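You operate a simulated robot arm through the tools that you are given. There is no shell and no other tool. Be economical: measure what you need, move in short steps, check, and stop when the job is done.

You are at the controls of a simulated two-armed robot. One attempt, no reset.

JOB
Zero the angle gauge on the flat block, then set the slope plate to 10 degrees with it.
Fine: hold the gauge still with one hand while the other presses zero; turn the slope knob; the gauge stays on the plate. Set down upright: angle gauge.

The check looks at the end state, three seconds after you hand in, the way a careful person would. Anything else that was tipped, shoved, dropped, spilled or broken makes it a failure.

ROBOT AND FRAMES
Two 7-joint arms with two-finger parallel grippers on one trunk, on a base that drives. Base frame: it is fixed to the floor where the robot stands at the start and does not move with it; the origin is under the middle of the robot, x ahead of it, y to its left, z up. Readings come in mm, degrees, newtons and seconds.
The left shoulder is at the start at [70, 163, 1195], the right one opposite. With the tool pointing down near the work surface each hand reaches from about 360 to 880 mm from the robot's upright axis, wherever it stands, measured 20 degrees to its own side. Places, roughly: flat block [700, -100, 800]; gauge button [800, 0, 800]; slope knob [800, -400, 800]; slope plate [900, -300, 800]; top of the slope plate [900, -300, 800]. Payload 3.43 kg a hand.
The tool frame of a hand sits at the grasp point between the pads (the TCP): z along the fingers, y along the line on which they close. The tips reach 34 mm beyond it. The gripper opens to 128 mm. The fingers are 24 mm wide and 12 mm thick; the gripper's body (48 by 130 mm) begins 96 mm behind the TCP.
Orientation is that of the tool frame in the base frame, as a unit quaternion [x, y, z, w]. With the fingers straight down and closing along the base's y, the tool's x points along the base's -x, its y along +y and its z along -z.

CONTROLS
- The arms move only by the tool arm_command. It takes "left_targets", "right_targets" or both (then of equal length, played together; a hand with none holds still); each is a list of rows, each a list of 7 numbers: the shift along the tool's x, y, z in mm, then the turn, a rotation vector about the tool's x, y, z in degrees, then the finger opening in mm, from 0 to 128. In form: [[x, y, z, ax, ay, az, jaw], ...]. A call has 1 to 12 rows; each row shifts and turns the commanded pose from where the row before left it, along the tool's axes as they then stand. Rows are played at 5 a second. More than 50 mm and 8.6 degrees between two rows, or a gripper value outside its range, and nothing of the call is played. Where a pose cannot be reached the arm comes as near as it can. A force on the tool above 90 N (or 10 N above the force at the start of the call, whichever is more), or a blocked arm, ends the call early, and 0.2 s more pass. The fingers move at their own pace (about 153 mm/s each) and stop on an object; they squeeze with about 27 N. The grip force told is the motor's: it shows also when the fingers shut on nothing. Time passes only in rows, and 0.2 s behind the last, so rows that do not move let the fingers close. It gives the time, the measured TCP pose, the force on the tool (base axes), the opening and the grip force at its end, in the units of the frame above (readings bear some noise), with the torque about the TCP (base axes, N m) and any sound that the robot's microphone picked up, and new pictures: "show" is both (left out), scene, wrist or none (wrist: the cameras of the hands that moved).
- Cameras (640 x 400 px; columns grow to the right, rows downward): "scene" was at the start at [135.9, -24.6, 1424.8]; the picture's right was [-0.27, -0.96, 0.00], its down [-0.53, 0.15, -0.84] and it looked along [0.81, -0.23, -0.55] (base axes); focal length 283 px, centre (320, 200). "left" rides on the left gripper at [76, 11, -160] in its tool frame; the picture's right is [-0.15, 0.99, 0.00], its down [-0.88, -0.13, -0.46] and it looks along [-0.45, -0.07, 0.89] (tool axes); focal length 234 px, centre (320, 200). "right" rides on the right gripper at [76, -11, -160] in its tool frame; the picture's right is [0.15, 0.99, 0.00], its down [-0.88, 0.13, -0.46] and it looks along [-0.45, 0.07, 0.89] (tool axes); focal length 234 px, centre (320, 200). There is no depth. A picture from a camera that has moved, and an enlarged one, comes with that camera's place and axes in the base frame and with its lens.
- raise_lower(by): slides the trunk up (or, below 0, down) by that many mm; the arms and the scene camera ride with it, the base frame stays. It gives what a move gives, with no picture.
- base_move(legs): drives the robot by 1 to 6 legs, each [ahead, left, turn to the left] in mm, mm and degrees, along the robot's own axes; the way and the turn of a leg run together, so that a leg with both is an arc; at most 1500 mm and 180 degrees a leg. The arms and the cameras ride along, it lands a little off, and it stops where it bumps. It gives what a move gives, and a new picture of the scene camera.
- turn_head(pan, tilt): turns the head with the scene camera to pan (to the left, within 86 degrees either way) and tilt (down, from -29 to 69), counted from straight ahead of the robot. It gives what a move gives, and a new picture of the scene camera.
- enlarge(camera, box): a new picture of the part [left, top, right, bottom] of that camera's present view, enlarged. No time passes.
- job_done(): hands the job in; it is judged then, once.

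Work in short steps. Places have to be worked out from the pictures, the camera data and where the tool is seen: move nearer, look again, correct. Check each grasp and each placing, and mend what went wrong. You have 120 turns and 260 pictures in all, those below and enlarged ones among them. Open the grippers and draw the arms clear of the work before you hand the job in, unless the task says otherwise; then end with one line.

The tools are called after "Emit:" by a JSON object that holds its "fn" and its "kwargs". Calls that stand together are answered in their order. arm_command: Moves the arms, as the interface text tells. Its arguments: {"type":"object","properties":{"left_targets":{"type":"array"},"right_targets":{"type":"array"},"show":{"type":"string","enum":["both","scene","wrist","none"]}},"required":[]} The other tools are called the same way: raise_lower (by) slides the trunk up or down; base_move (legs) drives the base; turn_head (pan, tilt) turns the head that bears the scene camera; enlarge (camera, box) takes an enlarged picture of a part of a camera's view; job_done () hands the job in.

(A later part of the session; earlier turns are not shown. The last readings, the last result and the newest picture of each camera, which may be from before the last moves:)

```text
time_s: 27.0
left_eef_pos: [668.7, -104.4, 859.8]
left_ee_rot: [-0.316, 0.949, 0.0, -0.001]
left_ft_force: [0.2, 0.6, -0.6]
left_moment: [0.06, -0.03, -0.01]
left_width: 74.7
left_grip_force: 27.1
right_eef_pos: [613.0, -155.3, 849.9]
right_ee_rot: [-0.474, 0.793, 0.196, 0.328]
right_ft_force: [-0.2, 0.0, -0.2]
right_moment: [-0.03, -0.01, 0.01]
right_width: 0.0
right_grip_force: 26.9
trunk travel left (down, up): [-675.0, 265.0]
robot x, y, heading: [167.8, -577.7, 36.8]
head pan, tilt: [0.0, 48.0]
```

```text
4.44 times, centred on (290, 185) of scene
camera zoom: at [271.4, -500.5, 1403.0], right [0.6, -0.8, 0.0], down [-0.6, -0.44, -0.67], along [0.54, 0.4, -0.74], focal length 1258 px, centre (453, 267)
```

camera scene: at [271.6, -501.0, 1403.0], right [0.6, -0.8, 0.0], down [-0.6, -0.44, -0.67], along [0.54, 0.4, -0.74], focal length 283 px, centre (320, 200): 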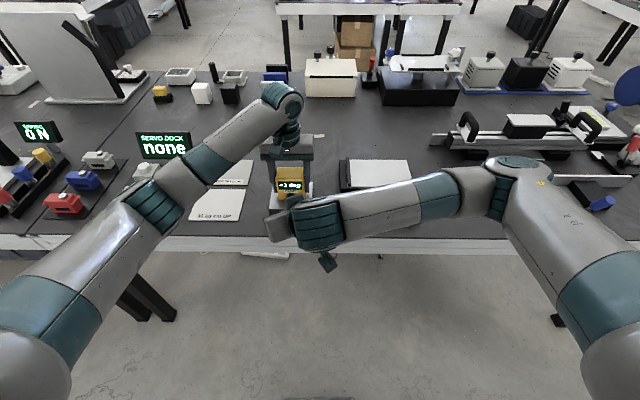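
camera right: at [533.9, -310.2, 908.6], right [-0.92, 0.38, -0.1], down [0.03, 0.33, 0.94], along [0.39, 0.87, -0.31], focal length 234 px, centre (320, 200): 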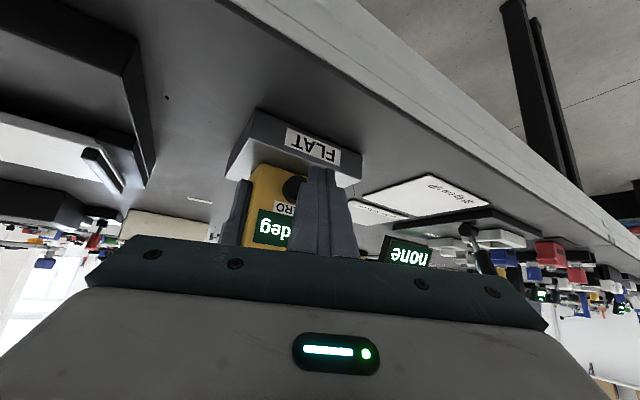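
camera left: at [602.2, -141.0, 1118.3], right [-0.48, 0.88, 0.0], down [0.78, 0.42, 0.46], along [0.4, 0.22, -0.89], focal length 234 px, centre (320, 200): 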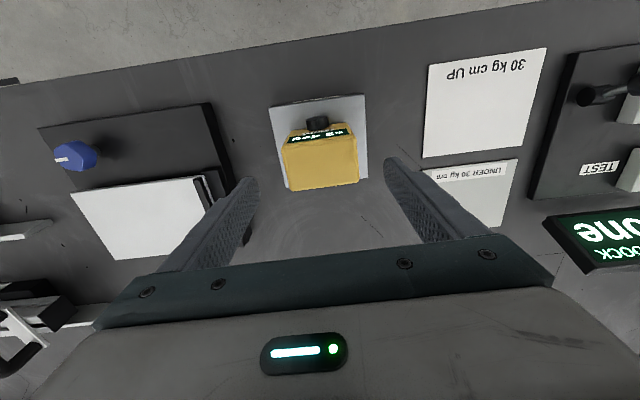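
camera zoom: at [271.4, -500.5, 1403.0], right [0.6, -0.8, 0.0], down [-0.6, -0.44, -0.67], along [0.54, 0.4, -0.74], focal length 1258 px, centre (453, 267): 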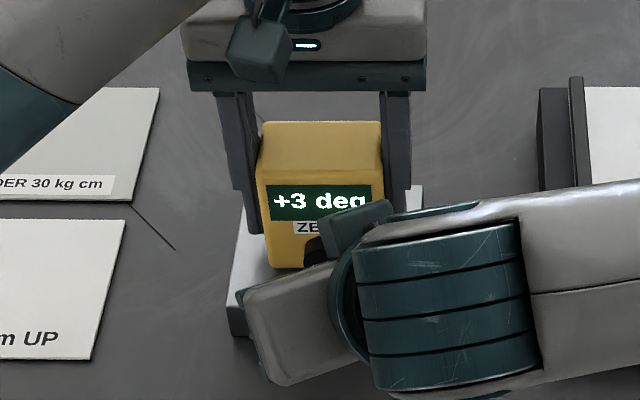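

No contact yet. I continue forward 2 mm at a time.

Emit:
{"fn": "arm_command", "kwargs": {"right_targets": [[-1.28, -0.85, 1.28, 0, 0, 0, 0], [-1.28, -0.85, 1.28, 0, 0, 0, 0], [0, 0, 0, 0, 0, 0, 0]], "show": "none"}}

Emit:
{"fn": "arm_command", "kwargs": {"right_targets": [[-1.28, -0.85, 1.28, 0, 0, 0, 0], [-1.28, -0.85, 1.28, 0, 0, 0, 0], [0, 0, 0, 0, 0, 0, 0]], "show": "none"}}

Emit:
{"fn": "enlarge", "kwargs": {"camera": "scene", "box": [240, 140, 340, 230]}}

```text
time_s: 27.8
left_eef_pos: [668.4, -105.6, 860.5]
left_ee_rot: [-0.316, 0.949, 0.0, 0.0]
left_ft_force: [1.4, -0.2, -0.3]
left_moment: [0.04, -0.01, -0.02]
left_width: 74.8
left_grip_force: 27.0
right_eef_pos: [616.6, -154.7, 849.5]
right_ee_rot: [-0.474, 0.793, 0.196, 0.329]
right_ft_force: [0.5, 0.6, 0.4]
right_moment: [-0.03, 0.01, -0.03]
right_width: 0.0
right_grip_force: 27.2
trunk travel left (down, up): [-675.0, 265.0]
robot x, y, heading: [166.9, -575.8, 36.6]
head pan, tilt: [0.0, 48.0]
```

```text
time_s: 28.6
left_eef_pos: [668.2, -105.6, 859.2]
left_ee_rot: [-0.315, 0.949, 0.0, 0.0]
left_ft_force: [1.1, 0.5, -0.2]
left_moment: [0.05, 0.0, 0.02]
left_width: 75.0
left_grip_force: 26.3
right_eef_pos: [619.6, -152.1, 850.1]
right_ee_rot: [-0.474, 0.793, 0.196, 0.328]
right_ft_force: [-0.2, -1.2, 0.5]
right_moment: [-0.04, 0.01, 0.0]
right_width: 0.0
right_grip_force: 26.6
trunk travel left (down, up): [-675.0, 265.0]
robot x, y, heading: [172.6, -574.0, 36.7]
head pan, tilt: [0.0, 48.0]
```

```text
4.44 times, centred on (290, 185) of scene
camera zoom: at [271.3, -500.5, 1403.0], right [0.6, -0.8, 0.0], down [-0.6, -0.44, -0.67], along [0.54, 0.4, -0.74], focal length 1258 px, centre (453, 267)
```

zoom: 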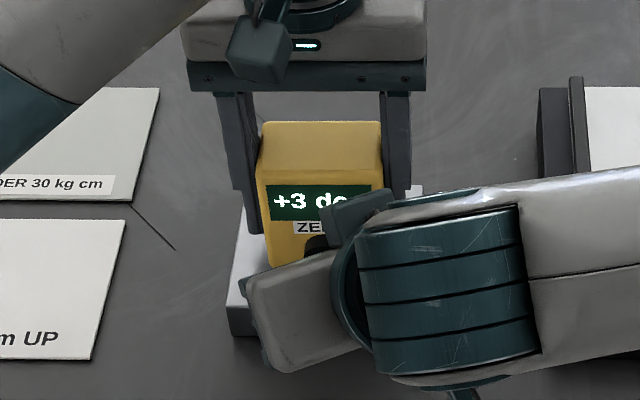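

Still nothing firm. Check the wrist view, then proceed.

Emit:
{"fn": "arm_command", "kwargs": {"right_targets": [[-1.28, -0.85, 1.28, 0, 0, 0, 0], [-1.28, -0.85, 1.28, 0, 0, 0, 0], [0, 0, 0, 0, 0, 0, 0]], "show": "none"}}

Emit:
{"fn": "enlarge", "kwargs": {"camera": "right", "box": [240, 100, 400, 230]}}

```text
time_s: 29.4
left_eef_pos: [668.5, -104.4, 859.9]
left_ee_rot: [-0.316, 0.949, 0.0, 0.0]
left_ft_force: [1.9, 1.9, -0.8]
left_moment: [0.05, -0.01, 0.04]
left_width: 74.9
left_grip_force: 27.1
right_eef_pos: [621.5, -148.1, 849.7]
right_ee_rot: [-0.474, 0.793, 0.195, 0.328]
right_ft_force: [-1.9, -3.0, -0.4]
right_moment: [-0.04, 0.07, -0.03]
right_width: 0.1
right_grip_force: 26.7
trunk travel left (down, up): [-675.0, 265.0]
robot x, y, heading: [164.6, -576.4, 36.7]
head pan, tilt: [0.0, 48.0]
heard: click
```

```text
3.08 times, centred on (320, 165) of right
camera zoom: at [552.8, -301.6, 908.2], right [-0.92, 0.38, -0.1], down [0.03, 0.33, 0.94], along [0.39, 0.87, -0.31], focal length 720 px, centre (320, 308)
```

zoom: 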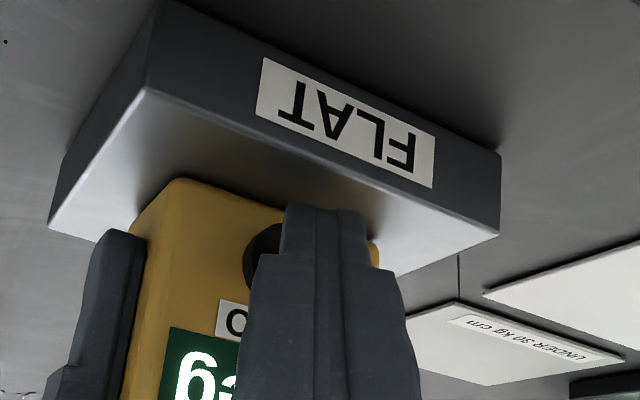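

Clicked. I retract the right hand straight back along the push and read the display.

Emit:
{"fn": "arm_command", "kwargs": {"right_targets": [[6.4, 4.2, -6.4, 0, 0, 0, 0], [19, 12.7, -19, 0, 0, 0, 0], [26, 12.7, -26, 0, 0, 0, 0], [10, 0, -30, 0, 0, 0, 0]], "show": "none"}}

Emit:
{"fn": "enlarge", "kwargs": {"camera": "scene", "box": [240, 140, 340, 230]}}

```text
time_s: 30.4
left_eef_pos: [668.5, -105.8, 860.3]
left_ee_rot: [-0.316, 0.949, 0.001, -0.001]
left_ft_force: [-0.1, -1.4, 0.5]
left_moment: [0.0, -0.06, -0.02]
left_width: 74.7
left_grip_force: 26.9
right_eef_pos: [547.6, -223.4, 864.3]
right_ee_rot: [-0.474, 0.793, 0.196, 0.328]
right_ft_force: [1.1, -0.1, -0.3]
right_moment: [0.03, -0.04, 0.0]
right_width: 0.0
right_grip_force: 27.2
trunk travel left (down, up): [-675.0, 265.0]
robot x, y, heading: [167.5, -577.5, 36.5]
head pan, tilt: [0.0, 48.0]
```

```text
4.44 times, centred on (290, 185) of scene
camera zoom: at [271.2, -501.0, 1403.0], right [0.6, -0.8, 0.0], down [-0.6, -0.44, -0.67], along [0.54, 0.4, -0.74], focal length 1258 px, centre (453, 267)
```

zoom: 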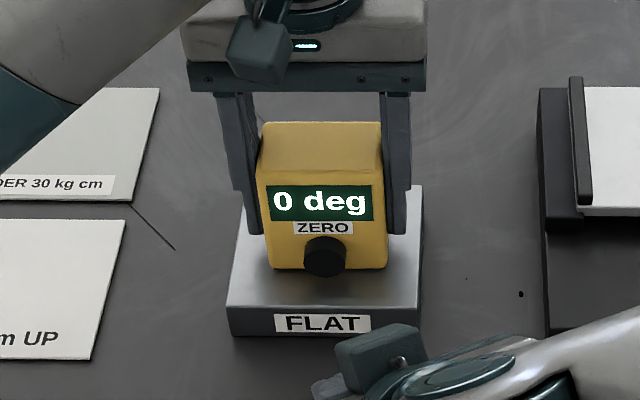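

Zeroed: reads 0. I release the left fingers to confirm it reads 0 free-standing, while the right hand withdraws up and right.

Emit:
{"fn": "arm_command", "kwargs": {"left_targets": [[0, 0, 0, 0, 0, 0, 75], [0, 0, 0, 0, 0, 0, 85], [0, 0, 0, 0, 0, 0, 95], [0, 0, 0, 0, 0, 0, 95], [0, 0, 0, 0, 0, 0, 95], [0, 0, 0, 0, 0, 0, 95], [0, 0, 0, 0, 0, 0, 95], [0, 0, 0, 0, 0, 0, 95], [0, 0, 0, 0, 0, 0, 95], [0, 0, 0, 0, 0, 0, 95], [0, 0, 0, 0, 0, 0, 95], [0, 0, 0, 0, 0, 0, 95]], "right_targets": [[-18.6, -19, -31.2, 0, 0, 0, 0], [-18.6, -19, -31.2, 0, 0, 0, 0], [-18.6, -19, -31.2, 0, 0, 0, 0], [-18.6, -19, -31.2, 0, 0, 0, 0], [-18.6, -19, -31.2, 0, 0, 0, 0], [6.8, -38.8, -18.9, 0, 0, 0, 0], [6.8, -38.8, -18.9, 0, 0, 0, 0], [6.8, -38.8, -18.9, 0, 0, 0, 0], [6.8, -38.8, -18.9, 0, 0, 0, 0], [6.8, -38.8, -18.9, 0, 0, 0, 0], [6.8, -38.8, -18.9, 0, 0, 0, 0], [6.8, -38.8, -18.9, 0, 0, 0, 0]], "show": "scene"}}

Emit:
{"fn": "enlarge", "kwargs": {"camera": "scene", "box": [240, 130, 440, 230]}}

```text
time_s: 33.0
left_eef_pos: [667.5, -107.0, 861.2]
left_ee_rot: [-0.316, 0.949, 0.001, 0.0]
left_ft_force: [-0.1, 0.5, 1.0]
left_moment: [0.0, 0.01, 0.02]
left_width: 95.3
left_grip_force: 0.0
right_eef_pos: [800.7, -539.3, 1100.6]
right_ee_rot: [-0.474, 0.792, 0.196, 0.33]
right_ft_force: [-0.3, 0.1, -1.4]
right_moment: [0.02, 0.0, -0.01]
right_width: 0.2
right_grip_force: 27.2
right hand out of reach, approached as far as the arm can: row 6, 7
trunk travel left (down, up): [-675.0, 265.0]
robot x, y, heading: [166.2, -577.2, 36.9]
head pan, tilt: [0.0, 48.0]
camera scene: at [270.4, -502.4, 1403.2], right [0.6, -0.8, 0.0], down [-0.6, -0.44, -0.67], along [0.54, 0.4, -0.74], focal length 283 px, centre (320, 200)
```

scene: 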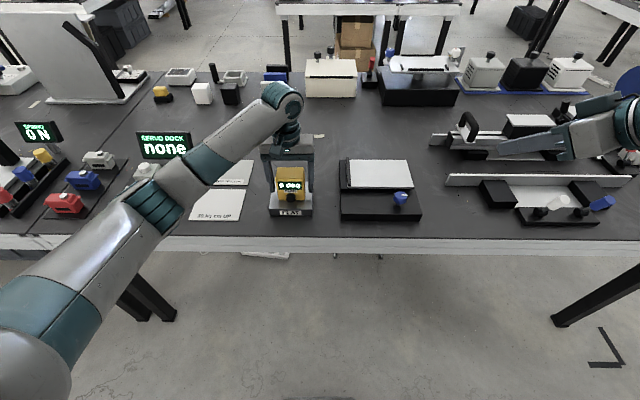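

```text
3.20 times, centred on (340, 180) of scene
camera zoom: at [270.4, -502.4, 1403.2], right [0.6, -0.8, 0.0], down [-0.6, -0.44, -0.67], along [0.54, 0.4, -0.74], focal length 906 px, centre (256, 264)
```

zoom: 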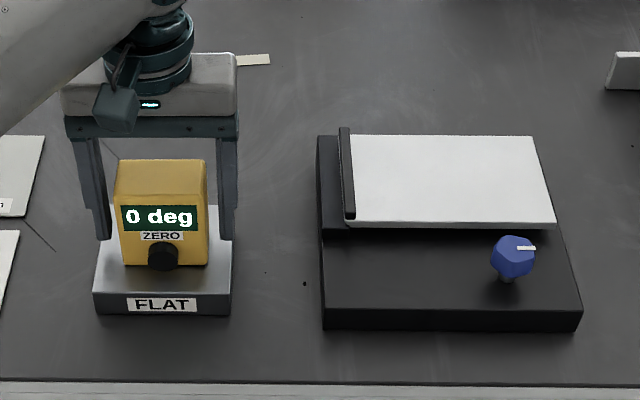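

Reads 0 free-standing. I regrip and lift the gauge 110 mm while the right hand turns back to pointing straight down.

Emit:
{"fn": "arm_command", "kwargs": {"left_targets": [[0, 0, 0, 0, 0, 0, 75], [0, 0, 0, 0, 0, 0, 60], [0, 0, 0, 0, 0, 0, 60], [0, 0, 0, 0, 0, 0, 60], [0, 0, -20, 0, 0, 0, 60], [0, 0, -30, 0, 0, 0, 60], [0, 0, -30, 0, 0, 0, 60], [0, 0, -30, 0, 0, 0, 60], [0, 0, 0, 0, 0, 0, 60], [0, 0, 0, 0, 0, 0, 60]], "right_targets": [[0, 0, 0, 4.42, 0, 4.42, 0], [0, 0, 0, 4.42, 0, 4.42, 0], [0, 0, 0, 4.42, 0, 4.42, 0], [0, 0, 0, 4.42, 0, 4.42, 0], [0, 0, 0, 0, 7.5, 0, 40], [0, 0, 0, 0, 7.5, 0, 80], [0, 0, 0, 0, 7.5, 0, 100], [0, 0, 0, 0, 7.5, 0, 100], [0, 0, 0, 0, 7.5, 0, 100], [0, 0, 0, 0, 7.5, 0, 100]], "show": "scene"}}

```text
time_s: 35.2
left_eef_pos: [669.6, -104.2, 969.4]
left_ee_rot: [-0.316, 0.949, 0.0, 0.0]
left_ft_force: [1.0, 0.1, -1.9]
left_moment: [0.0, -0.01, -0.02]
left_width: 74.7
left_grip_force: 27.1
right_eef_pos: [799.4, -539.1, 1101.1]
right_ee_rot: [-0.315, 0.949, -0.001, -0.001]
right_ft_force: [0.6, 0.4, -0.5]
right_moment: [-0.01, -0.02, -0.02]
right_width: 100.1
right_grip_force: 0.1
trunk travel left (down, up): [-675.0, 265.0]
robot x, y, heading: [164.8, -579.8, 36.6]
head pan, tilt: [0.0, 48.0]
camera scene: at [271.6, -499.7, 1402.9], right [0.6, -0.8, 0.0], down [-0.6, -0.45, -0.67], along [0.54, 0.4, -0.74], focal length 283 px, centre (320, 200)
```

scene: 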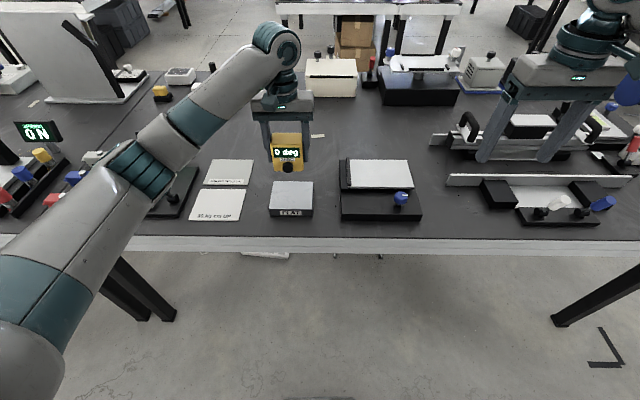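

Gauge is lifted. I drive the base 190 mm to the right so the plate lies ahead of both arms.

Emit:
{"fn": "base_move", "kwargs": {"legs": [[0, -190, 0]]}}

Emit:
{"fn": "enlarge", "kwargs": {"camera": "scene", "box": [250, 120, 400, 230]}}

Emit:
{"fn": "enlarge", "kwargs": {"camera": "left", "box": [0, 60, 300, 250]}}

```text
time_s: 36.8
left_eef_pos: [782.9, -258.1, 968.8]
left_ee_rot: [-0.314, 0.949, 0.001, 0.0]
left_ft_force: [-0.2, 0.4, -2.3]
left_moment: [-0.01, -0.02, -0.01]
left_width: 74.8
left_grip_force: 26.8
right_eef_pos: [910.5, -693.6, 1101.0]
right_ee_rot: [-0.313, 0.95, 0.0, 0.0]
right_ft_force: [0.4, 0.7, 0.5]
right_moment: [0.0, -0.01, 0.03]
right_width: 100.1
right_grip_force: 0.0
trunk travel left (down, up): [-675.0, 265.0]
robot x, y, heading: [276.8, -727.2, 36.4]
head pan, tilt: [0.0, 48.0]
camera scene: at [384.5, -652.4, 1402.9], right [0.6, -0.8, 0.0], down [-0.6, -0.44, -0.67], along [0.54, 0.4, -0.74], focal length 283 px, centre (320, 200)
```

scene: 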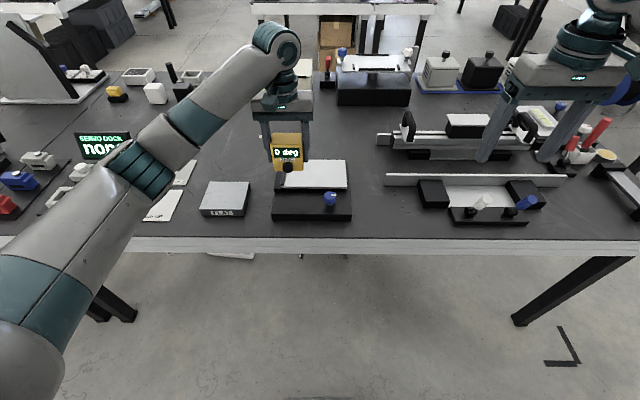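

```text
3.64 times, centred on (325, 175) of scene
camera zoom: at [384.5, -652.4, 1402.9], right [0.6, -0.8, 0.0], down [-0.6, -0.44, -0.67], along [0.54, 0.4, -0.74], focal length 1029 px, centre (302, 291)
```

zoom: 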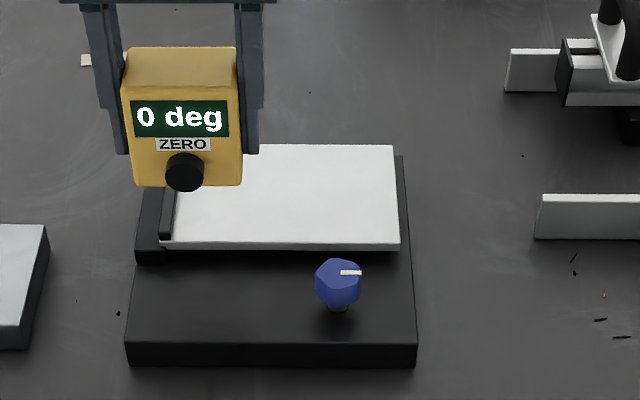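

```text
2.11 times, centred on (150, 155) of left
camera zoom: at [716.1, -294.6, 1129.3], right [-0.47, 0.88, 0.0], down [0.78, 0.42, 0.46], along [0.4, 0.21, -0.89], focal length 493 px, centre (678, 295)
```

zoom: 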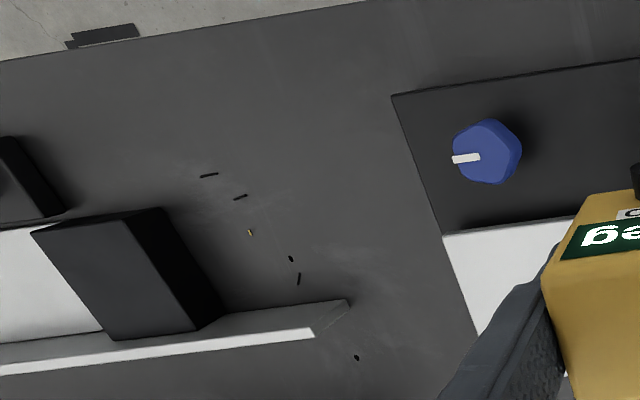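

Plate spans forward 510–631 mm, left −98…−270, z≈830; the gauge TCP is at (503, −114, 969). I carry it over the plate's centre-back and lower to just above.

Emit:
{"fn": "arm_command", "kwargs": {"left_targets": [[-27, -22, 0, 0, 0, 0, 60], [-27, -22, 0, 0, 0, 0, 60], [-26, -22, 0, 0, 0, 0, 60], [0, 0, 30, 0, 0, 0, 60], [0, 0, 30, 0, 0, 0, 60], [0, 0, 10, 0, 0, 0, 60], [0, 0, 0, 0, 0, 0, 60]], "show": "wrist"}}

Emit:
{"fn": "enlarge", "kwargs": {"camera": "scene", "box": [250, 110, 400, 220]}}

```text
time_s: 38.4
left_eef_pos: [886.0, -266.2, 900.4]
left_ee_rot: [-0.314, 0.949, -0.001, 0.0]
left_ft_force: [-0.3, 0.7, -2.3]
left_moment: [0.0, 0.01, 0.0]
left_width: 74.9
left_grip_force: 26.8
right_eef_pos: [912.0, -692.8, 1100.9]
right_ee_rot: [-0.313, 0.95, 0.0, 0.001]
right_ft_force: [0.2, 0.8, 0.4]
right_moment: [0.02, 0.0, -0.02]
right_width: 99.8
right_grip_force: 0.1
trunk travel left (down, up): [-675.0, 265.0]
robot x, y, heading: [281.5, -729.9, 36.6]
head pan, tilt: [0.0, 48.0]
camera left: at [818.6, -302.1, 1059.0], right [-0.47, 0.88, 0.0], down [0.78, 0.42, 0.46], along [0.4, 0.21, -0.89], focal length 234 px, centre (320, 200)
```

left: 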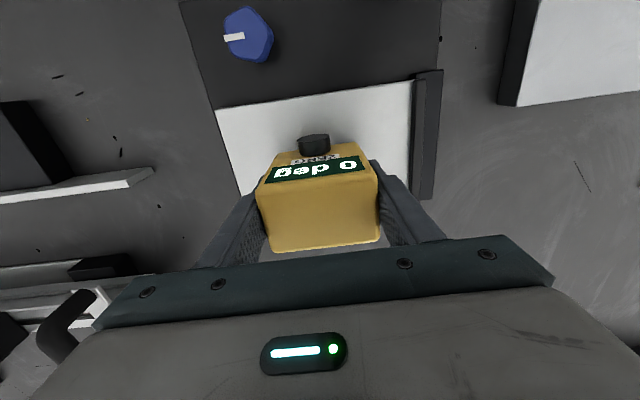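

```text
3.64 times, centred on (325, 165) of scene
camera zoom: at [384.5, -652.2, 1402.9], right [0.59, -0.8, 0.0], down [-0.6, -0.44, -0.67], along [0.54, 0.4, -0.74], focal length 1029 px, centre (302, 327)
```

zoom: 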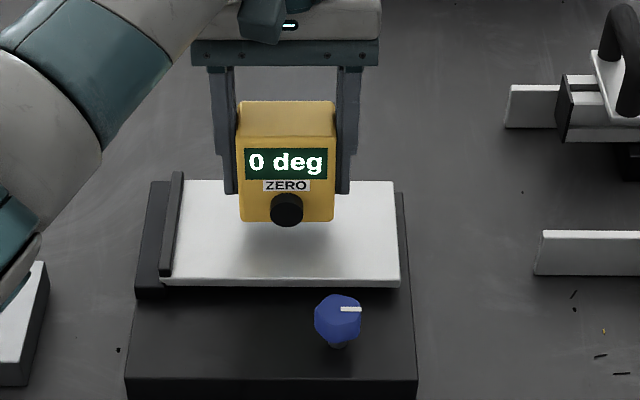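

Well centred over the plate. I lower to contact in small steps.

Emit:
{"fn": "arm_command", "kwargs": {"left_targets": [[0, 0, 6, 0, 0, 0, 60], [0, 0, 5, 0, 0, 0, 60], [0, 0, 2, 0, 0, 0, 60], [0, 0, 0, 0, 0, 0, 60]], "show": "none"}}

Emit:
{"fn": "arm_command", "kwargs": {"left_targets": [[0, 0, 1.5, 0, 0, 0, 60], [0, 0, 1.5, 0, 0, 0, 60], [0, 0, 0, 0, 0, 0, 60]], "show": "none"}}

Emit:
{"fn": "enlarge", "kwargs": {"camera": "scene", "box": [270, 120, 370, 200]}}

```text
time_s: 39.4
left_eef_pos: [887.8, -264.7, 886.7]
left_ee_rot: [-0.314, 0.949, 0.0, 0.0]
left_ft_force: [-0.1, 0.2, -1.7]
left_moment: [0.0, -0.02, 0.0]
left_width: 74.7
left_grip_force: 27.1
right_eef_pos: [912.6, -692.3, 1101.9]
right_ee_rot: [-0.314, 0.95, -0.001, 0.0]
right_ft_force: [0.6, 0.8, -0.1]
right_moment: [0.01, -0.01, 0.01]
right_width: 100.0
right_grip_force: 0.1
trunk travel left (down, up): [-675.0, 265.0]
robot x, y, heading: [281.0, -730.2, 36.3]
head pan, tilt: [0.0, 48.0]
```

```text
time_s: 40.2
left_eef_pos: [886.6, -263.8, 884.0]
left_ee_rot: [-0.314, 0.949, 0.0, 0.0]
left_ft_force: [0.4, -0.3, -2.0]
left_moment: [-0.01, 0.01, -0.01]
left_width: 74.6
left_grip_force: 26.3
right_eef_pos: [912.2, -693.1, 1100.1]
right_ee_rot: [-0.313, 0.95, 0.0, 0.0]
right_ft_force: [-1.0, -0.4, -0.1]
right_moment: [0.0, -0.04, 0.02]
right_width: 99.5
right_grip_force: 0.0
trunk travel left (down, up): [-675.0, 265.0]
robot x, y, heading: [282.4, -730.9, 36.6]
head pan, tilt: [0.0, 48.0]
```

```text
5.00 times, centred on (320, 160) of scene
camera zoom: at [384.6, -652.5, 1402.9], right [0.59, -0.8, 0.0], down [-0.6, -0.44, -0.67], along [0.54, 0.4, -0.74], focal length 1415 px, centre (320, 400)
```

zoom: 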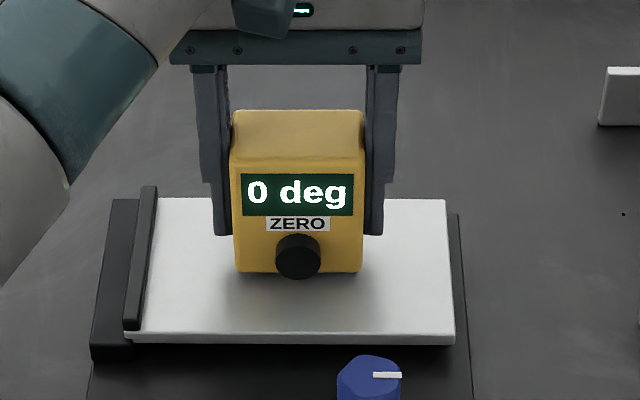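

No contact yet. I keep lowering 1.5 mm at a time.

Emit:
{"fn": "arm_command", "kwargs": {"left_targets": [[0, 0, 1.5, 0, 0, 0, 60], [0, 0, 1.5, 0, 0, 0, 60], [0, 0, 0, 0, 0, 0, 60]], "show": "none"}}

Emit:
{"fn": "arm_command", "kwargs": {"left_targets": [[0, 0, 1, 0, 0, 0, 60], [0, 0, 1, 0, 0, 0, 60], [0, 0, 0, 0, 0, 0, 60]], "show": "none"}}

```text
time_s: 41.0
left_eef_pos: [888.2, -263.3, 879.8]
left_ee_rot: [-0.314, 0.949, 0.001, 0.0]
left_ft_force: [0.0, -0.2, -2.3]
left_moment: [0.0, 0.0, -0.01]
left_width: 74.7
left_grip_force: 27.2
right_eef_pos: [910.9, -692.0, 1100.4]
right_ee_rot: [-0.313, 0.95, 0.001, 0.0]
right_ft_force: [-0.2, -0.5, -0.2]
right_moment: [-0.01, 0.0, -0.03]
right_width: 99.7
right_grip_force: 0.1
trunk travel left (down, up): [-675.0, 265.0]
robot x, y, heading: [281.8, -729.7, 36.6]
head pan, tilt: [0.0, 48.0]
```

```text
time_s: 41.8
left_eef_pos: [887.1, -263.8, 879.7]
left_ee_rot: [-0.314, 0.949, -0.001, 0.0]
left_ft_force: [0.8, 0.7, 3.2]
left_moment: [0.0, 0.06, -0.01]
left_width: 74.8
left_grip_force: 27.3
right_eef_pos: [911.9, -693.1, 1102.8]
right_ee_rot: [-0.312, 0.95, 0.0, 0.0]
right_ft_force: [0.2, -0.5, -0.6]
right_moment: [0.01, 0.0, 0.01]
right_width: 99.8
right_grip_force: 0.1
trunk travel left (down, up): [-675.0, 265.0]
robot x, y, heading: [282.4, -727.2, 36.4]
head pan, tilt: [0.0, 48.0]
```

Contact now. I open and look at the free reading.

Emit:
{"fn": "arm_command", "kwargs": {"left_targets": [[0, 0, 0.5, 0, 0, 0, 70], [0, 0, 0, 0, 0, 0, 80], [0, 0, 0, 0, 0, 0, 95], [0, 0, 0, 0, 0, 0, 100], [0, 0, 0, 0, 0, 0, 100]], "show": "wrist"}}

Emit:
{"fn": "enlarge", "kwargs": {"camera": "scene", "box": [265, 120, 375, 220]}}

```text
time_s: 43.0
left_eef_pos: [886.6, -264.9, 878.2]
left_ee_rot: [-0.314, 0.949, 0.0, 0.0]
left_ft_force: [0.4, -0.3, 0.3]
left_moment: [0.01, 0.01, 0.02]
left_width: 100.2
left_grip_force: 0.1
right_eef_pos: [912.3, -693.1, 1101.8]
right_ee_rot: [-0.313, 0.95, 0.0, 0.0]
right_ft_force: [-0.9, -0.7, -0.1]
right_moment: [-0.03, 0.04, -0.02]
right_width: 100.1
right_grip_force: 0.1
trunk travel left (down, up): [-675.0, 265.0]
robot x, y, heading: [282.3, -731.6, 36.3]
head pan, tilt: [0.0, 48.0]
camera left: at [819.8, -300.3, 1038.2], right [-0.47, 0.88, 0.0], down [0.78, 0.42, 0.46], along [0.4, 0.22, -0.89], focal length 234 px, centre (320, 200)
```

left: 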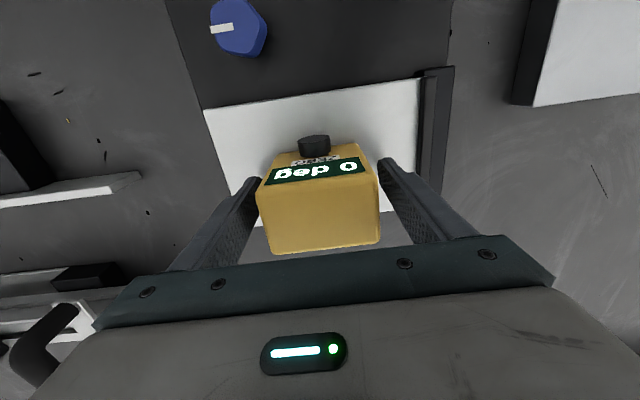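

```text
4.00 times, centred on (320, 170) of scene
camera zoom: at [384.4, -652.7, 1403.0], right [0.59, -0.8, 0.0], down [-0.6, -0.44, -0.67], along [0.54, 0.4, -0.74], focal length 1132 px, centre (320, 320)
```

zoom: 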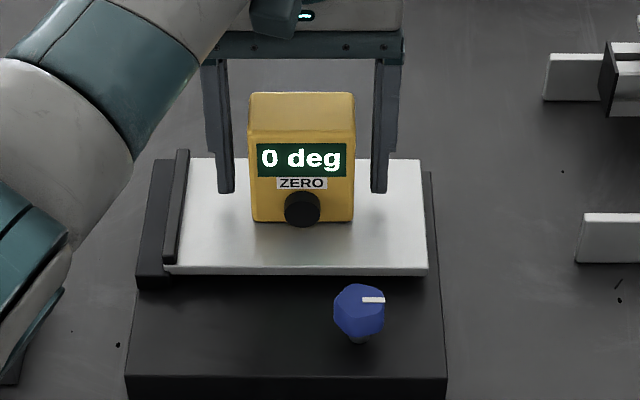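

The gauge stands on the plate reading 0. I raise the left hand clear and withdraw it to the left.

Emit:
{"fn": "arm_command", "kwargs": {"left_targets": [[0, 0, -20, 0, 0, 0, 110], [0, 0, -45, 0, 0, 0, 110], [0, 0, -45, 0, 0, 0, 110], [0, 0, -40, 0, 0, 0, 110], [0, 45, -10, 0, 0, 0, 110], [0, 45, -10, 0, 0, 0, 110], [10, 45, 0, 0, 0, 0, 110], [10, 45, 0, 0, 0, 0, 110], [10, 45, 0, 0, 0, 0, 110], [0, 45, 0, 0, 0, 0, 110]], "show": "scene"}}

```text
time_s: 45.2
left_eef_pos: [699.9, -66.9, 1047.5]
left_ee_rot: [-0.314, 0.95, -0.001, -0.001]
left_ft_force: [0.2, 0.4, 0.0]
left_moment: [-0.03, -0.02, 0.02]
left_width: 109.9
left_grip_force: 0.1
right_eef_pos: [911.3, -692.3, 1101.9]
right_ee_rot: [-0.313, 0.95, -0.001, 0.0]
right_ft_force: [-0.7, 0.4, 0.2]
right_moment: [-0.01, -0.02, -0.01]
right_width: 99.7
right_grip_force: 0.2
trunk travel left (down, up): [-675.0, 265.0]
robot x, y, heading: [285.1, -731.7, 36.3]
head pan, tilt: [0.0, 48.0]
camera scene: at [383.2, -651.4, 1403.0], right [0.59, -0.8, 0.0], down [-0.6, -0.44, -0.67], along [0.54, 0.4, -0.74], focal length 283 px, centre (320, 200)
```

scene: 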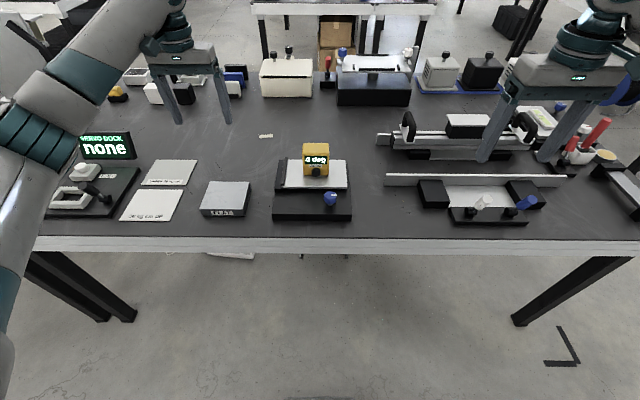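

The display appears changed; I enlarge it.

Emit:
{"fn": "enlarge", "kwargs": {"camera": "scene", "box": [260, 130, 370, 230]}}

```text
4.00 times, centred on (315, 180) of scene
camera zoom: at [383.2, -651.4, 1403.0], right [0.59, -0.8, 0.0], down [-0.6, -0.44, -0.67], along [0.54, 0.4, -0.74], focal length 1132 px, centre (340, 280)
```

zoom: 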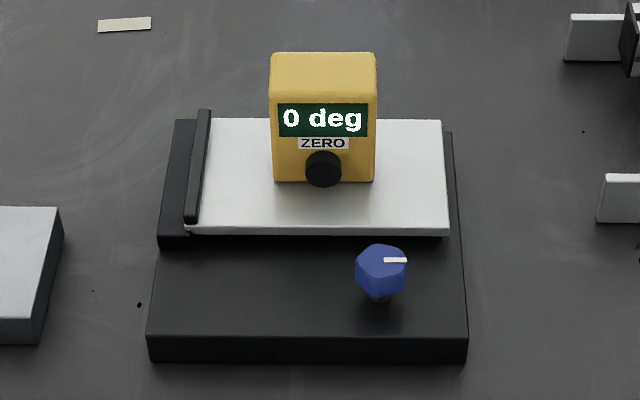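

Still 0. Now I bring the right hand above the knob at about (464, −221), staying high.

Emit:
{"fn": "arm_command", "kwargs": {"right_targets": [[-14.9, 39.7, 10, 0, 0, 0, 80], [-14.9, 39.7, 10, 0, 0, 0, 70], [-14.9, 39.7, 15, 0, 0, 0, 70], [-14.9, 39.7, 15, 0, 0, 0, 70], [-14.9, 39.7, 15, 0, 0, 0, 70], [-14.9, 39.7, 15, 0, 0, 0, 70], [-14.9, 39.7, 15, 0, 0, 0, 70], [-14.9, 39.7, 15, 0, 0, 0, 70], [0, 0, 0, 0, 0, 0, 70]], "show": "both"}}

Emit:
{"fn": "enlarge", "kwargs": {"camera": "right", "box": [220, 60, 420, 220]}}

```text
time_s: 47.2
left_eef_pos: [702.0, -67.6, 1048.4]
left_ee_rot: [-0.314, 0.949, 0.0, 0.0]
left_ft_force: [-0.9, 0.3, 0.5]
left_moment: [0.02, 0.0, -0.01]
left_width: 109.9
left_grip_force: 0.1
right_eef_pos: [819.5, -368.0, 993.0]
right_ee_rot: [-0.313, 0.95, 0.0, 0.0]
right_ft_force: [-0.6, -0.1, 1.5]
right_moment: [0.01, 0.04, -0.02]
right_width: 70.2
right_grip_force: 0.1
trunk travel left (down, up): [-675.0, 265.0]
robot x, y, heading: [280.1, -728.4, 36.5]
head pan, tilt: [0.0, 48.0]
camera scene: at [384.7, -653.8, 1403.0], right [0.59, -0.8, 0.0], down [-0.6, -0.44, -0.67], along [0.54, 0.4, -0.74], focal length 283 px, centre (320, 200)
camera right: at [765.0, -423.5, 1151.3], right [-0.71, 0.71, 0.0], down [0.63, 0.63, 0.46], along [0.32, 0.32, -0.89], focal length 234 px, centre (320, 200)
```

scene: 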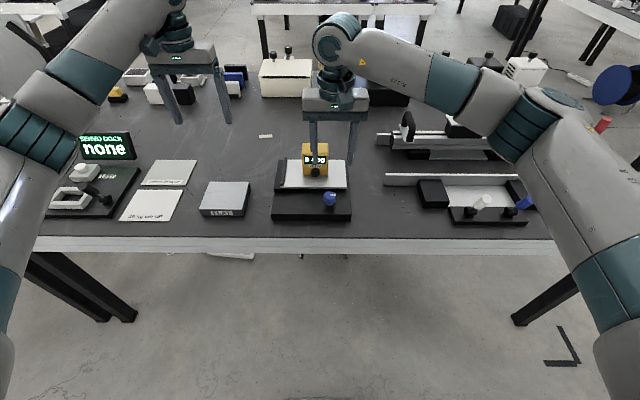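
right: 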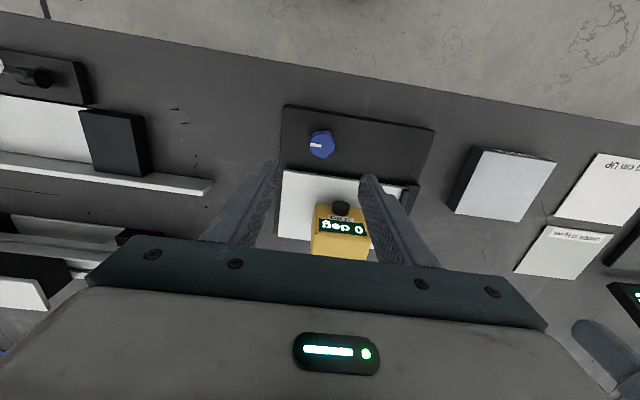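

```text
2.50 times, centred on (320, 140) of right
camera zoom: at [765.0, -423.5, 1151.3], right [-0.71, 0.71, 0.0], down [0.63, 0.63, 0.46], along [0.32, 0.32, -0.89], focal length 585 px, centre (320, 350)
```

zoom: 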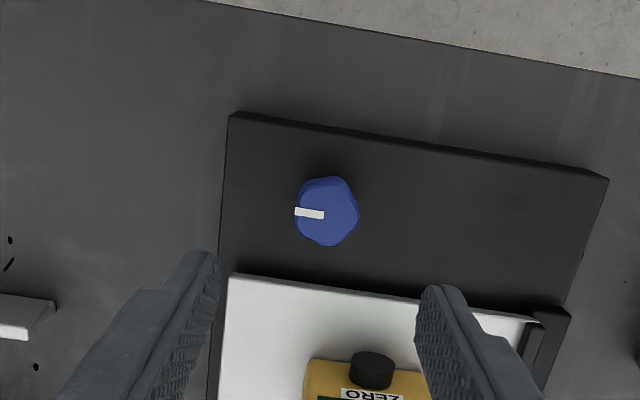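

Knob centre by this camera is about (461, −221.5); tool is at (466, −224). I correct and lower to 875 to look again.

Emit:
{"fn": "arm_command", "kwargs": {"right_targets": [[4, 2.5, 40, 0, 0, 0, 70], [0, 0, 40, 0, 0, 0, 70], [0, 0, 38, 0, 0, 0, 70], [0, 0, 0, 0, 0, 0, 70]], "show": "wrist"}}

Emit:
{"fn": "enlarge", "kwargs": {"camera": "scene", "box": [260, 130, 380, 230]}}

```text
time_s: 48.2
left_eef_pos: [701.1, -66.8, 1048.1]
left_ee_rot: [-0.314, 0.949, 0.0, -0.001]
left_ft_force: [-0.3, -0.1, 0.2]
left_moment: [0.01, -0.01, 0.01]
left_width: 110.0
left_grip_force: 0.1
right_eef_pos: [816.7, -369.8, 875.0]
right_ee_rot: [-0.313, 0.95, 0.0, 0.001]
right_ft_force: [-1.0, -0.4, 0.0]
right_moment: [0.02, 0.01, 0.0]
right_width: 70.2
right_grip_force: 0.0
trunk travel left (down, up): [-675.0, 265.0]
robot x, y, heading: [280.9, -730.8, 36.3]
head pan, tilt: [0.0, 48.0]
camera right: at [760.7, -424.4, 1033.5], right [-0.71, 0.71, 0.0], down [0.63, 0.63, 0.46], along [0.32, 0.32, -0.89], focal length 234 px, centre (320, 200)
```

right: 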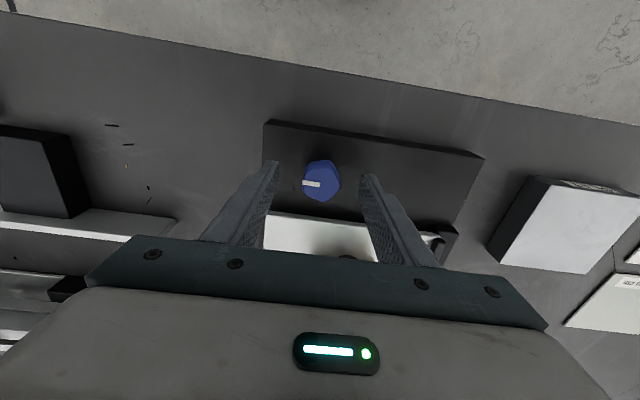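

```text
4.00 times, centred on (320, 180) of scene
camera zoom: at [384.0, -652.8, 1403.0], right [0.59, -0.8, 0.0], down [-0.6, -0.44, -0.67], along [0.54, 0.4, -0.74], focal length 1132 px, centre (320, 280)
```

zoom: 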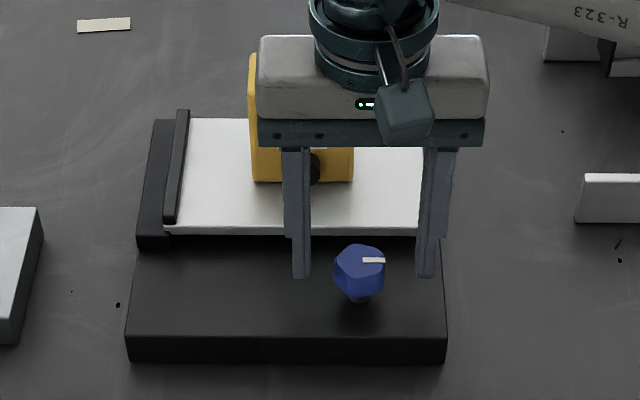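

Knob at (461, −222), z 823–850, base top ≈808. I fine-correct, lower to 851 (tips 9 mm above base) and close.

Emit:
{"fn": "arm_command", "kwargs": {"right_targets": [[1.5, 1.5, 12, 0, 0, 0, 70], [0, 0, 12, 0, 0, 0, 70], [0, 0, 0, 0, 0, 0, 45], [0, 0, 0, 0, 0, 0, 20], [0, 0, 0, 0, 0, 0, 20], [0, 0, 0, 0, 0, 0, 20]], "show": "wrist"}}

Emit:
{"fn": "enlarge", "kwargs": {"camera": "scene", "box": [260, 130, 380, 230]}}

Emit:
{"fn": "enlarge", "kwargs": {"camera": "left", "box": [0, 0, 300, 240]}}

```text
time_s: 49.6
left_eef_pos: [701.1, -67.5, 1047.6]
left_ee_rot: [-0.313, 0.95, 0.0, -0.001]
left_ft_force: [0.1, -0.6, -0.1]
left_moment: [0.0, 0.02, 0.03]
left_width: 110.0
left_grip_force: 0.2
right_eef_pos: [812.6, -369.5, 850.0]
right_ee_rot: [-0.313, 0.95, 0.0, 0.0]
right_ft_force: [2.2, -3.0, -0.7]
right_moment: [0.09, -0.55, -0.01]
right_width: 34.8
right_grip_force: 44.7
trunk travel left (down, up): [-675.0, 265.0]
robot x, y, heading: [281.5, -727.2, 36.5]
head pan, tilt: [0.0, 48.0]
camera right: at [758.3, -423.9, 1008.9], right [-0.71, 0.71, 0.0], down [0.63, 0.63, 0.46], along [0.32, 0.32, -0.89], focal length 234 px, centre (320, 200)
```

right: 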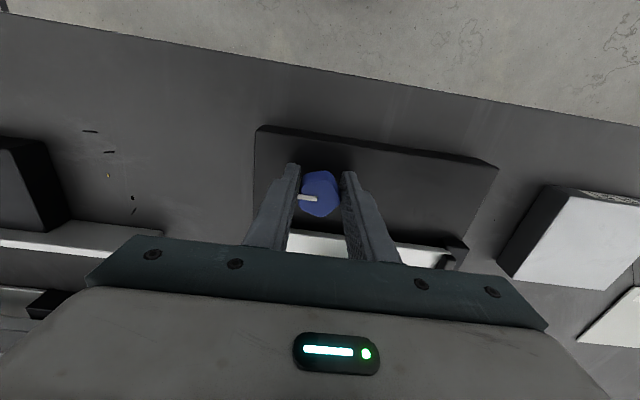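

```text
4.00 times, centred on (320, 180) of scene
camera zoom: at [384.6, -652.9, 1402.9], right [0.59, -0.8, 0.0], down [-0.6, -0.44, -0.67], along [0.54, 0.4, -0.74], focal length 1132 px, centre (320, 280)
```

zoom: 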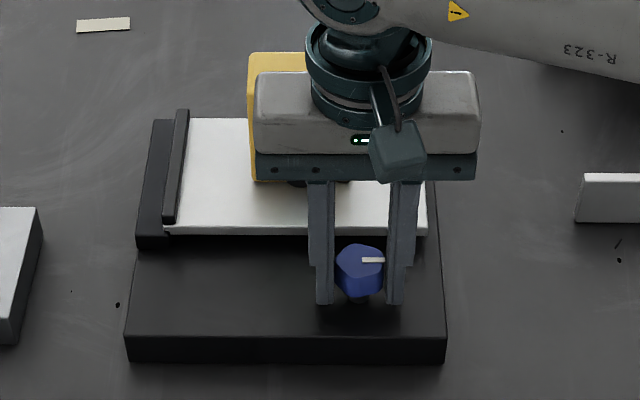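

```text
1.67 times, centred on (150, 120) of left
camera zoom: at [635.2, -103.3, 1207.5], right [-0.47, 0.88, 0.0], down [0.78, 0.42, 0.46], along [0.4, 0.22, -0.89], focal length 390 px, centre (603, 333)
```

zoom: 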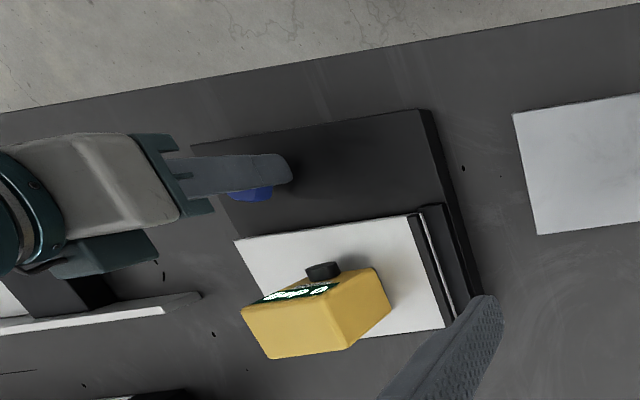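

Knob is gripped (35 mm). I try a 16° turn clockwise (seen from above), while moving the left hand so its camera sees the display better.

Emit:
{"fn": "arm_command", "kwargs": {"left_targets": [[35, 0, 20, 0, 0, 0, 110], [35, 0, 20, 0, 0, 0, 110], [30, 0, 20, 0, 0, 0, 110]], "right_targets": [[0, 0, 0, 0, 0, 8, 20], [0, 0, 0, 0, 0, 8, 20], [0, 0, 0, 0, 0, 0, 20]], "show": "none"}}

Emit:
{"fn": "enlarge", "kwargs": {"camera": "left", "box": [40, 120, 240, 270]}}

Emit:
{"fn": "enlarge", "kwargs": {"camera": "scene", "box": [260, 130, 380, 230]}}

```text
time_s: 50.4
left_eef_pos: [620.8, -124.8, 988.1]
left_ee_rot: [-0.314, 0.949, -0.001, 0.0]
left_ft_force: [0.2, -0.3, -0.6]
left_moment: [-0.05, -0.01, -0.02]
left_width: 110.3
left_grip_force: 0.1
right_eef_pos: [811.4, -366.9, 849.0]
right_ee_rot: [-0.177, 0.984, 0.0, 0.0]
right_ft_force: [1.1, -1.6, -0.5]
right_moment: [-0.12, -0.5, 0.51]
right_width: 35.5
right_grip_force: 45.3
trunk travel left (down, up): [-675.0, 265.0]
robot x, y, heading: [279.2, -734.4, 36.5]
head pan, tilt: [0.0, 48.0]
```

```text
2.67 times, centred on (140, 195) of left
camera zoom: at [553.5, -160.3, 1147.9], right [-0.47, 0.88, 0.0], down [0.78, 0.42, 0.46], along [0.4, 0.21, -0.89], focal length 624 px, centre (800, 213)
```

zoom: 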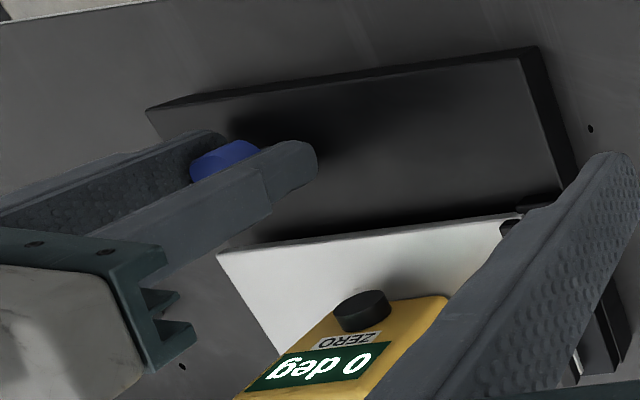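

```text
4.00 times, centred on (320, 180) of scene
camera zoom: at [384.1, -652.4, 1403.0], right [0.59, -0.8, 0.0], down [-0.6, -0.44, -0.67], along [0.54, 0.4, -0.74], focal length 1132 px, centre (320, 280)
```

zoom: 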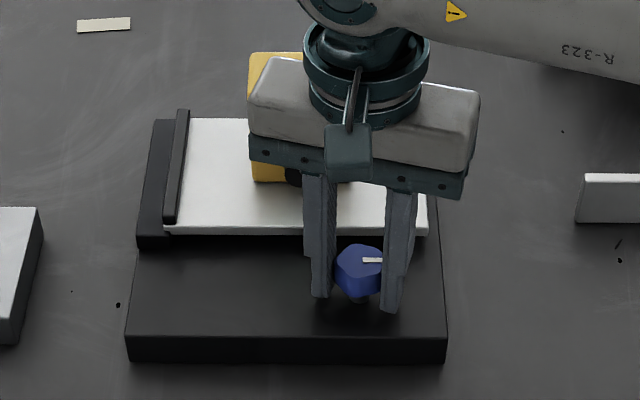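

The knob stayed put (0.5 N·m, fingers slipped around it): a stop that way, it seems. I turn the other way, −32°, and read.

Emit:
{"fn": "arm_command", "kwargs": {"right_targets": [[0, 0, 0, 0, 0, -8, 20], [0, 0, 0, 0, 0, -8, 20], [0, 0, 0, 0, 0, -8, 20], [0, 0, 0, 0, 0, -8, 20], [0, 0, 0, 0, 0, 0, 20]], "show": "none"}}

Emit:
{"fn": "enlarge", "kwargs": {"camera": "left", "box": [40, 120, 240, 270]}}

Emit:
{"fn": "enlarge", "kwargs": {"camera": "scene", "box": [260, 130, 380, 230]}}

```text
time_s: 51.6
left_eef_pos: [622.0, -127.7, 989.7]
left_ee_rot: [-0.314, 0.949, 0.001, 0.0]
left_ft_force: [-0.7, -0.4, -0.1]
left_moment: [-0.03, -0.03, 0.0]
left_width: 110.0
left_grip_force: 0.1
right_eef_pos: [814.2, -370.1, 850.3]
right_ee_rot: [-0.443, 0.897, -0.001, 0.0]
right_ft_force: [8.8, -22.7, 2.9]
right_moment: [-0.49, -0.17, -0.19]
right_width: 35.9
right_grip_force: 44.8
trunk travel left (down, up): [-675.0, 265.0]
robot x, y, heading: [282.6, -727.9, 36.5]
head pan, tilt: [0.0, 48.0]
```

```text
2.67 times, centred on (140, 195) of left
camera zoom: at [555.2, -163.2, 1149.1], right [-0.47, 0.88, 0.0], down [0.79, 0.42, 0.46], along [0.4, 0.22, -0.89], focal length 624 px, centre (800, 213)
```

zoom: 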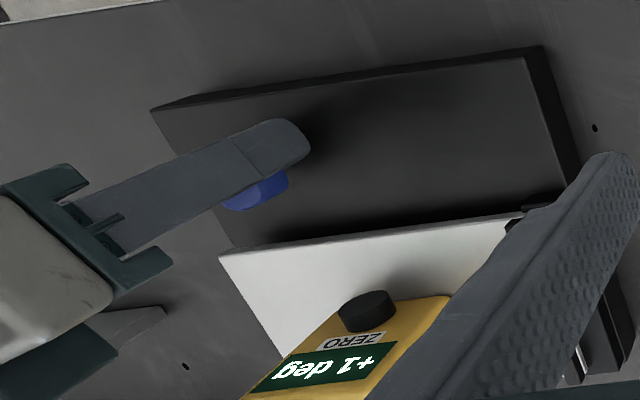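

```text
4.00 times, centred on (320, 180) of scene
camera zoom: at [385.2, -656.0, 1403.1], right [0.59, -0.8, 0.0], down [-0.6, -0.44, -0.67], along [0.54, 0.4, -0.74], focal length 1132 px, centre (320, 280)
```

zoom: 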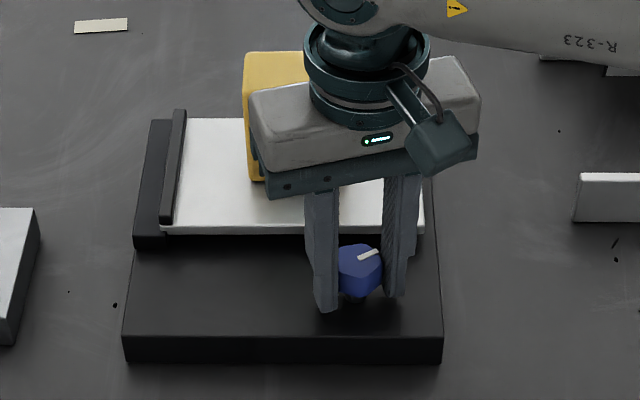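

Counter-clockwise raises it: +1. I continue −40° and read again.

Emit:
{"fn": "arm_command", "kwargs": {"right_targets": [[0, 0, 0, 0, 0, -8, 20], [0, 0, 0, 0, 0, -8, 20], [0, 0, 0, 0, 0, -8, 20], [0, 0, 0, 0, 0, -8, 20], [0, 0, 0, 0, 0, -8, 20], [0, 0, 0, 0, 0, 0, 20]], "show": "none"}}

Emit:
{"fn": "enlarge", "kwargs": {"camera": "left", "box": [40, 120, 240, 270]}}

Emit:
{"fn": "enlarge", "kwargs": {"camera": "scene", "box": [260, 130, 380, 230]}}

```text
time_s: 53.0
left_eef_pos: [623.5, -126.4, 988.6]
left_ee_rot: [-0.313, 0.95, 0.002, -0.002]
left_ft_force: [0.8, -0.3, 0.7]
left_moment: [0.02, 0.01, 0.0]
left_width: 109.8
left_grip_force: 0.1
right_eef_pos: [817.7, -371.1, 849.5]
right_ee_rot: [0.721, -0.693, 0.002, -0.001]
right_ft_force: [35.8, -19.5, 14.7]
right_moment: [-0.65, -0.52, -0.27]
right_width: 35.6
right_grip_force: 45.3
trunk travel left (down, up): [-675.0, 265.0]
robot x, y, heading: [280.1, -727.0, 36.6]
head pan, tilt: [0.0, 48.0]
```

```text
2.67 times, centred on (140, 195) of left
camera zoom: at [557.2, -163.3, 1148.9], right [-0.47, 0.88, 0.0], down [0.79, 0.42, 0.45], along [0.4, 0.22, -0.89], focal length 624 px, centre (800, 213)
```

zoom: 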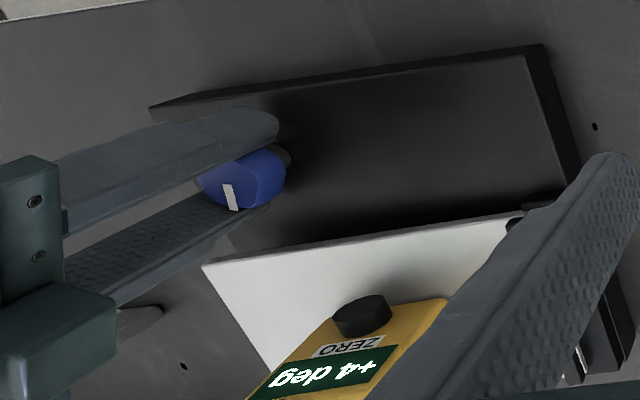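

```text
4.00 times, centred on (320, 180) of scene
camera zoom: at [388.1, -656.3, 1403.1], right [0.59, -0.8, 0.0], down [-0.6, -0.44, -0.67], along [0.54, 0.4, -0.74], focal length 1132 px, centre (320, 280)
```

zoom: 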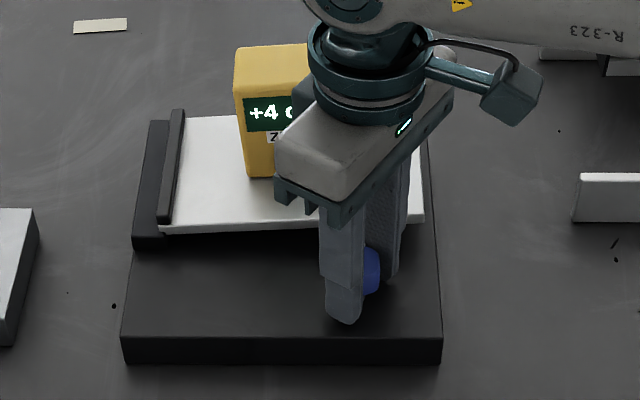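

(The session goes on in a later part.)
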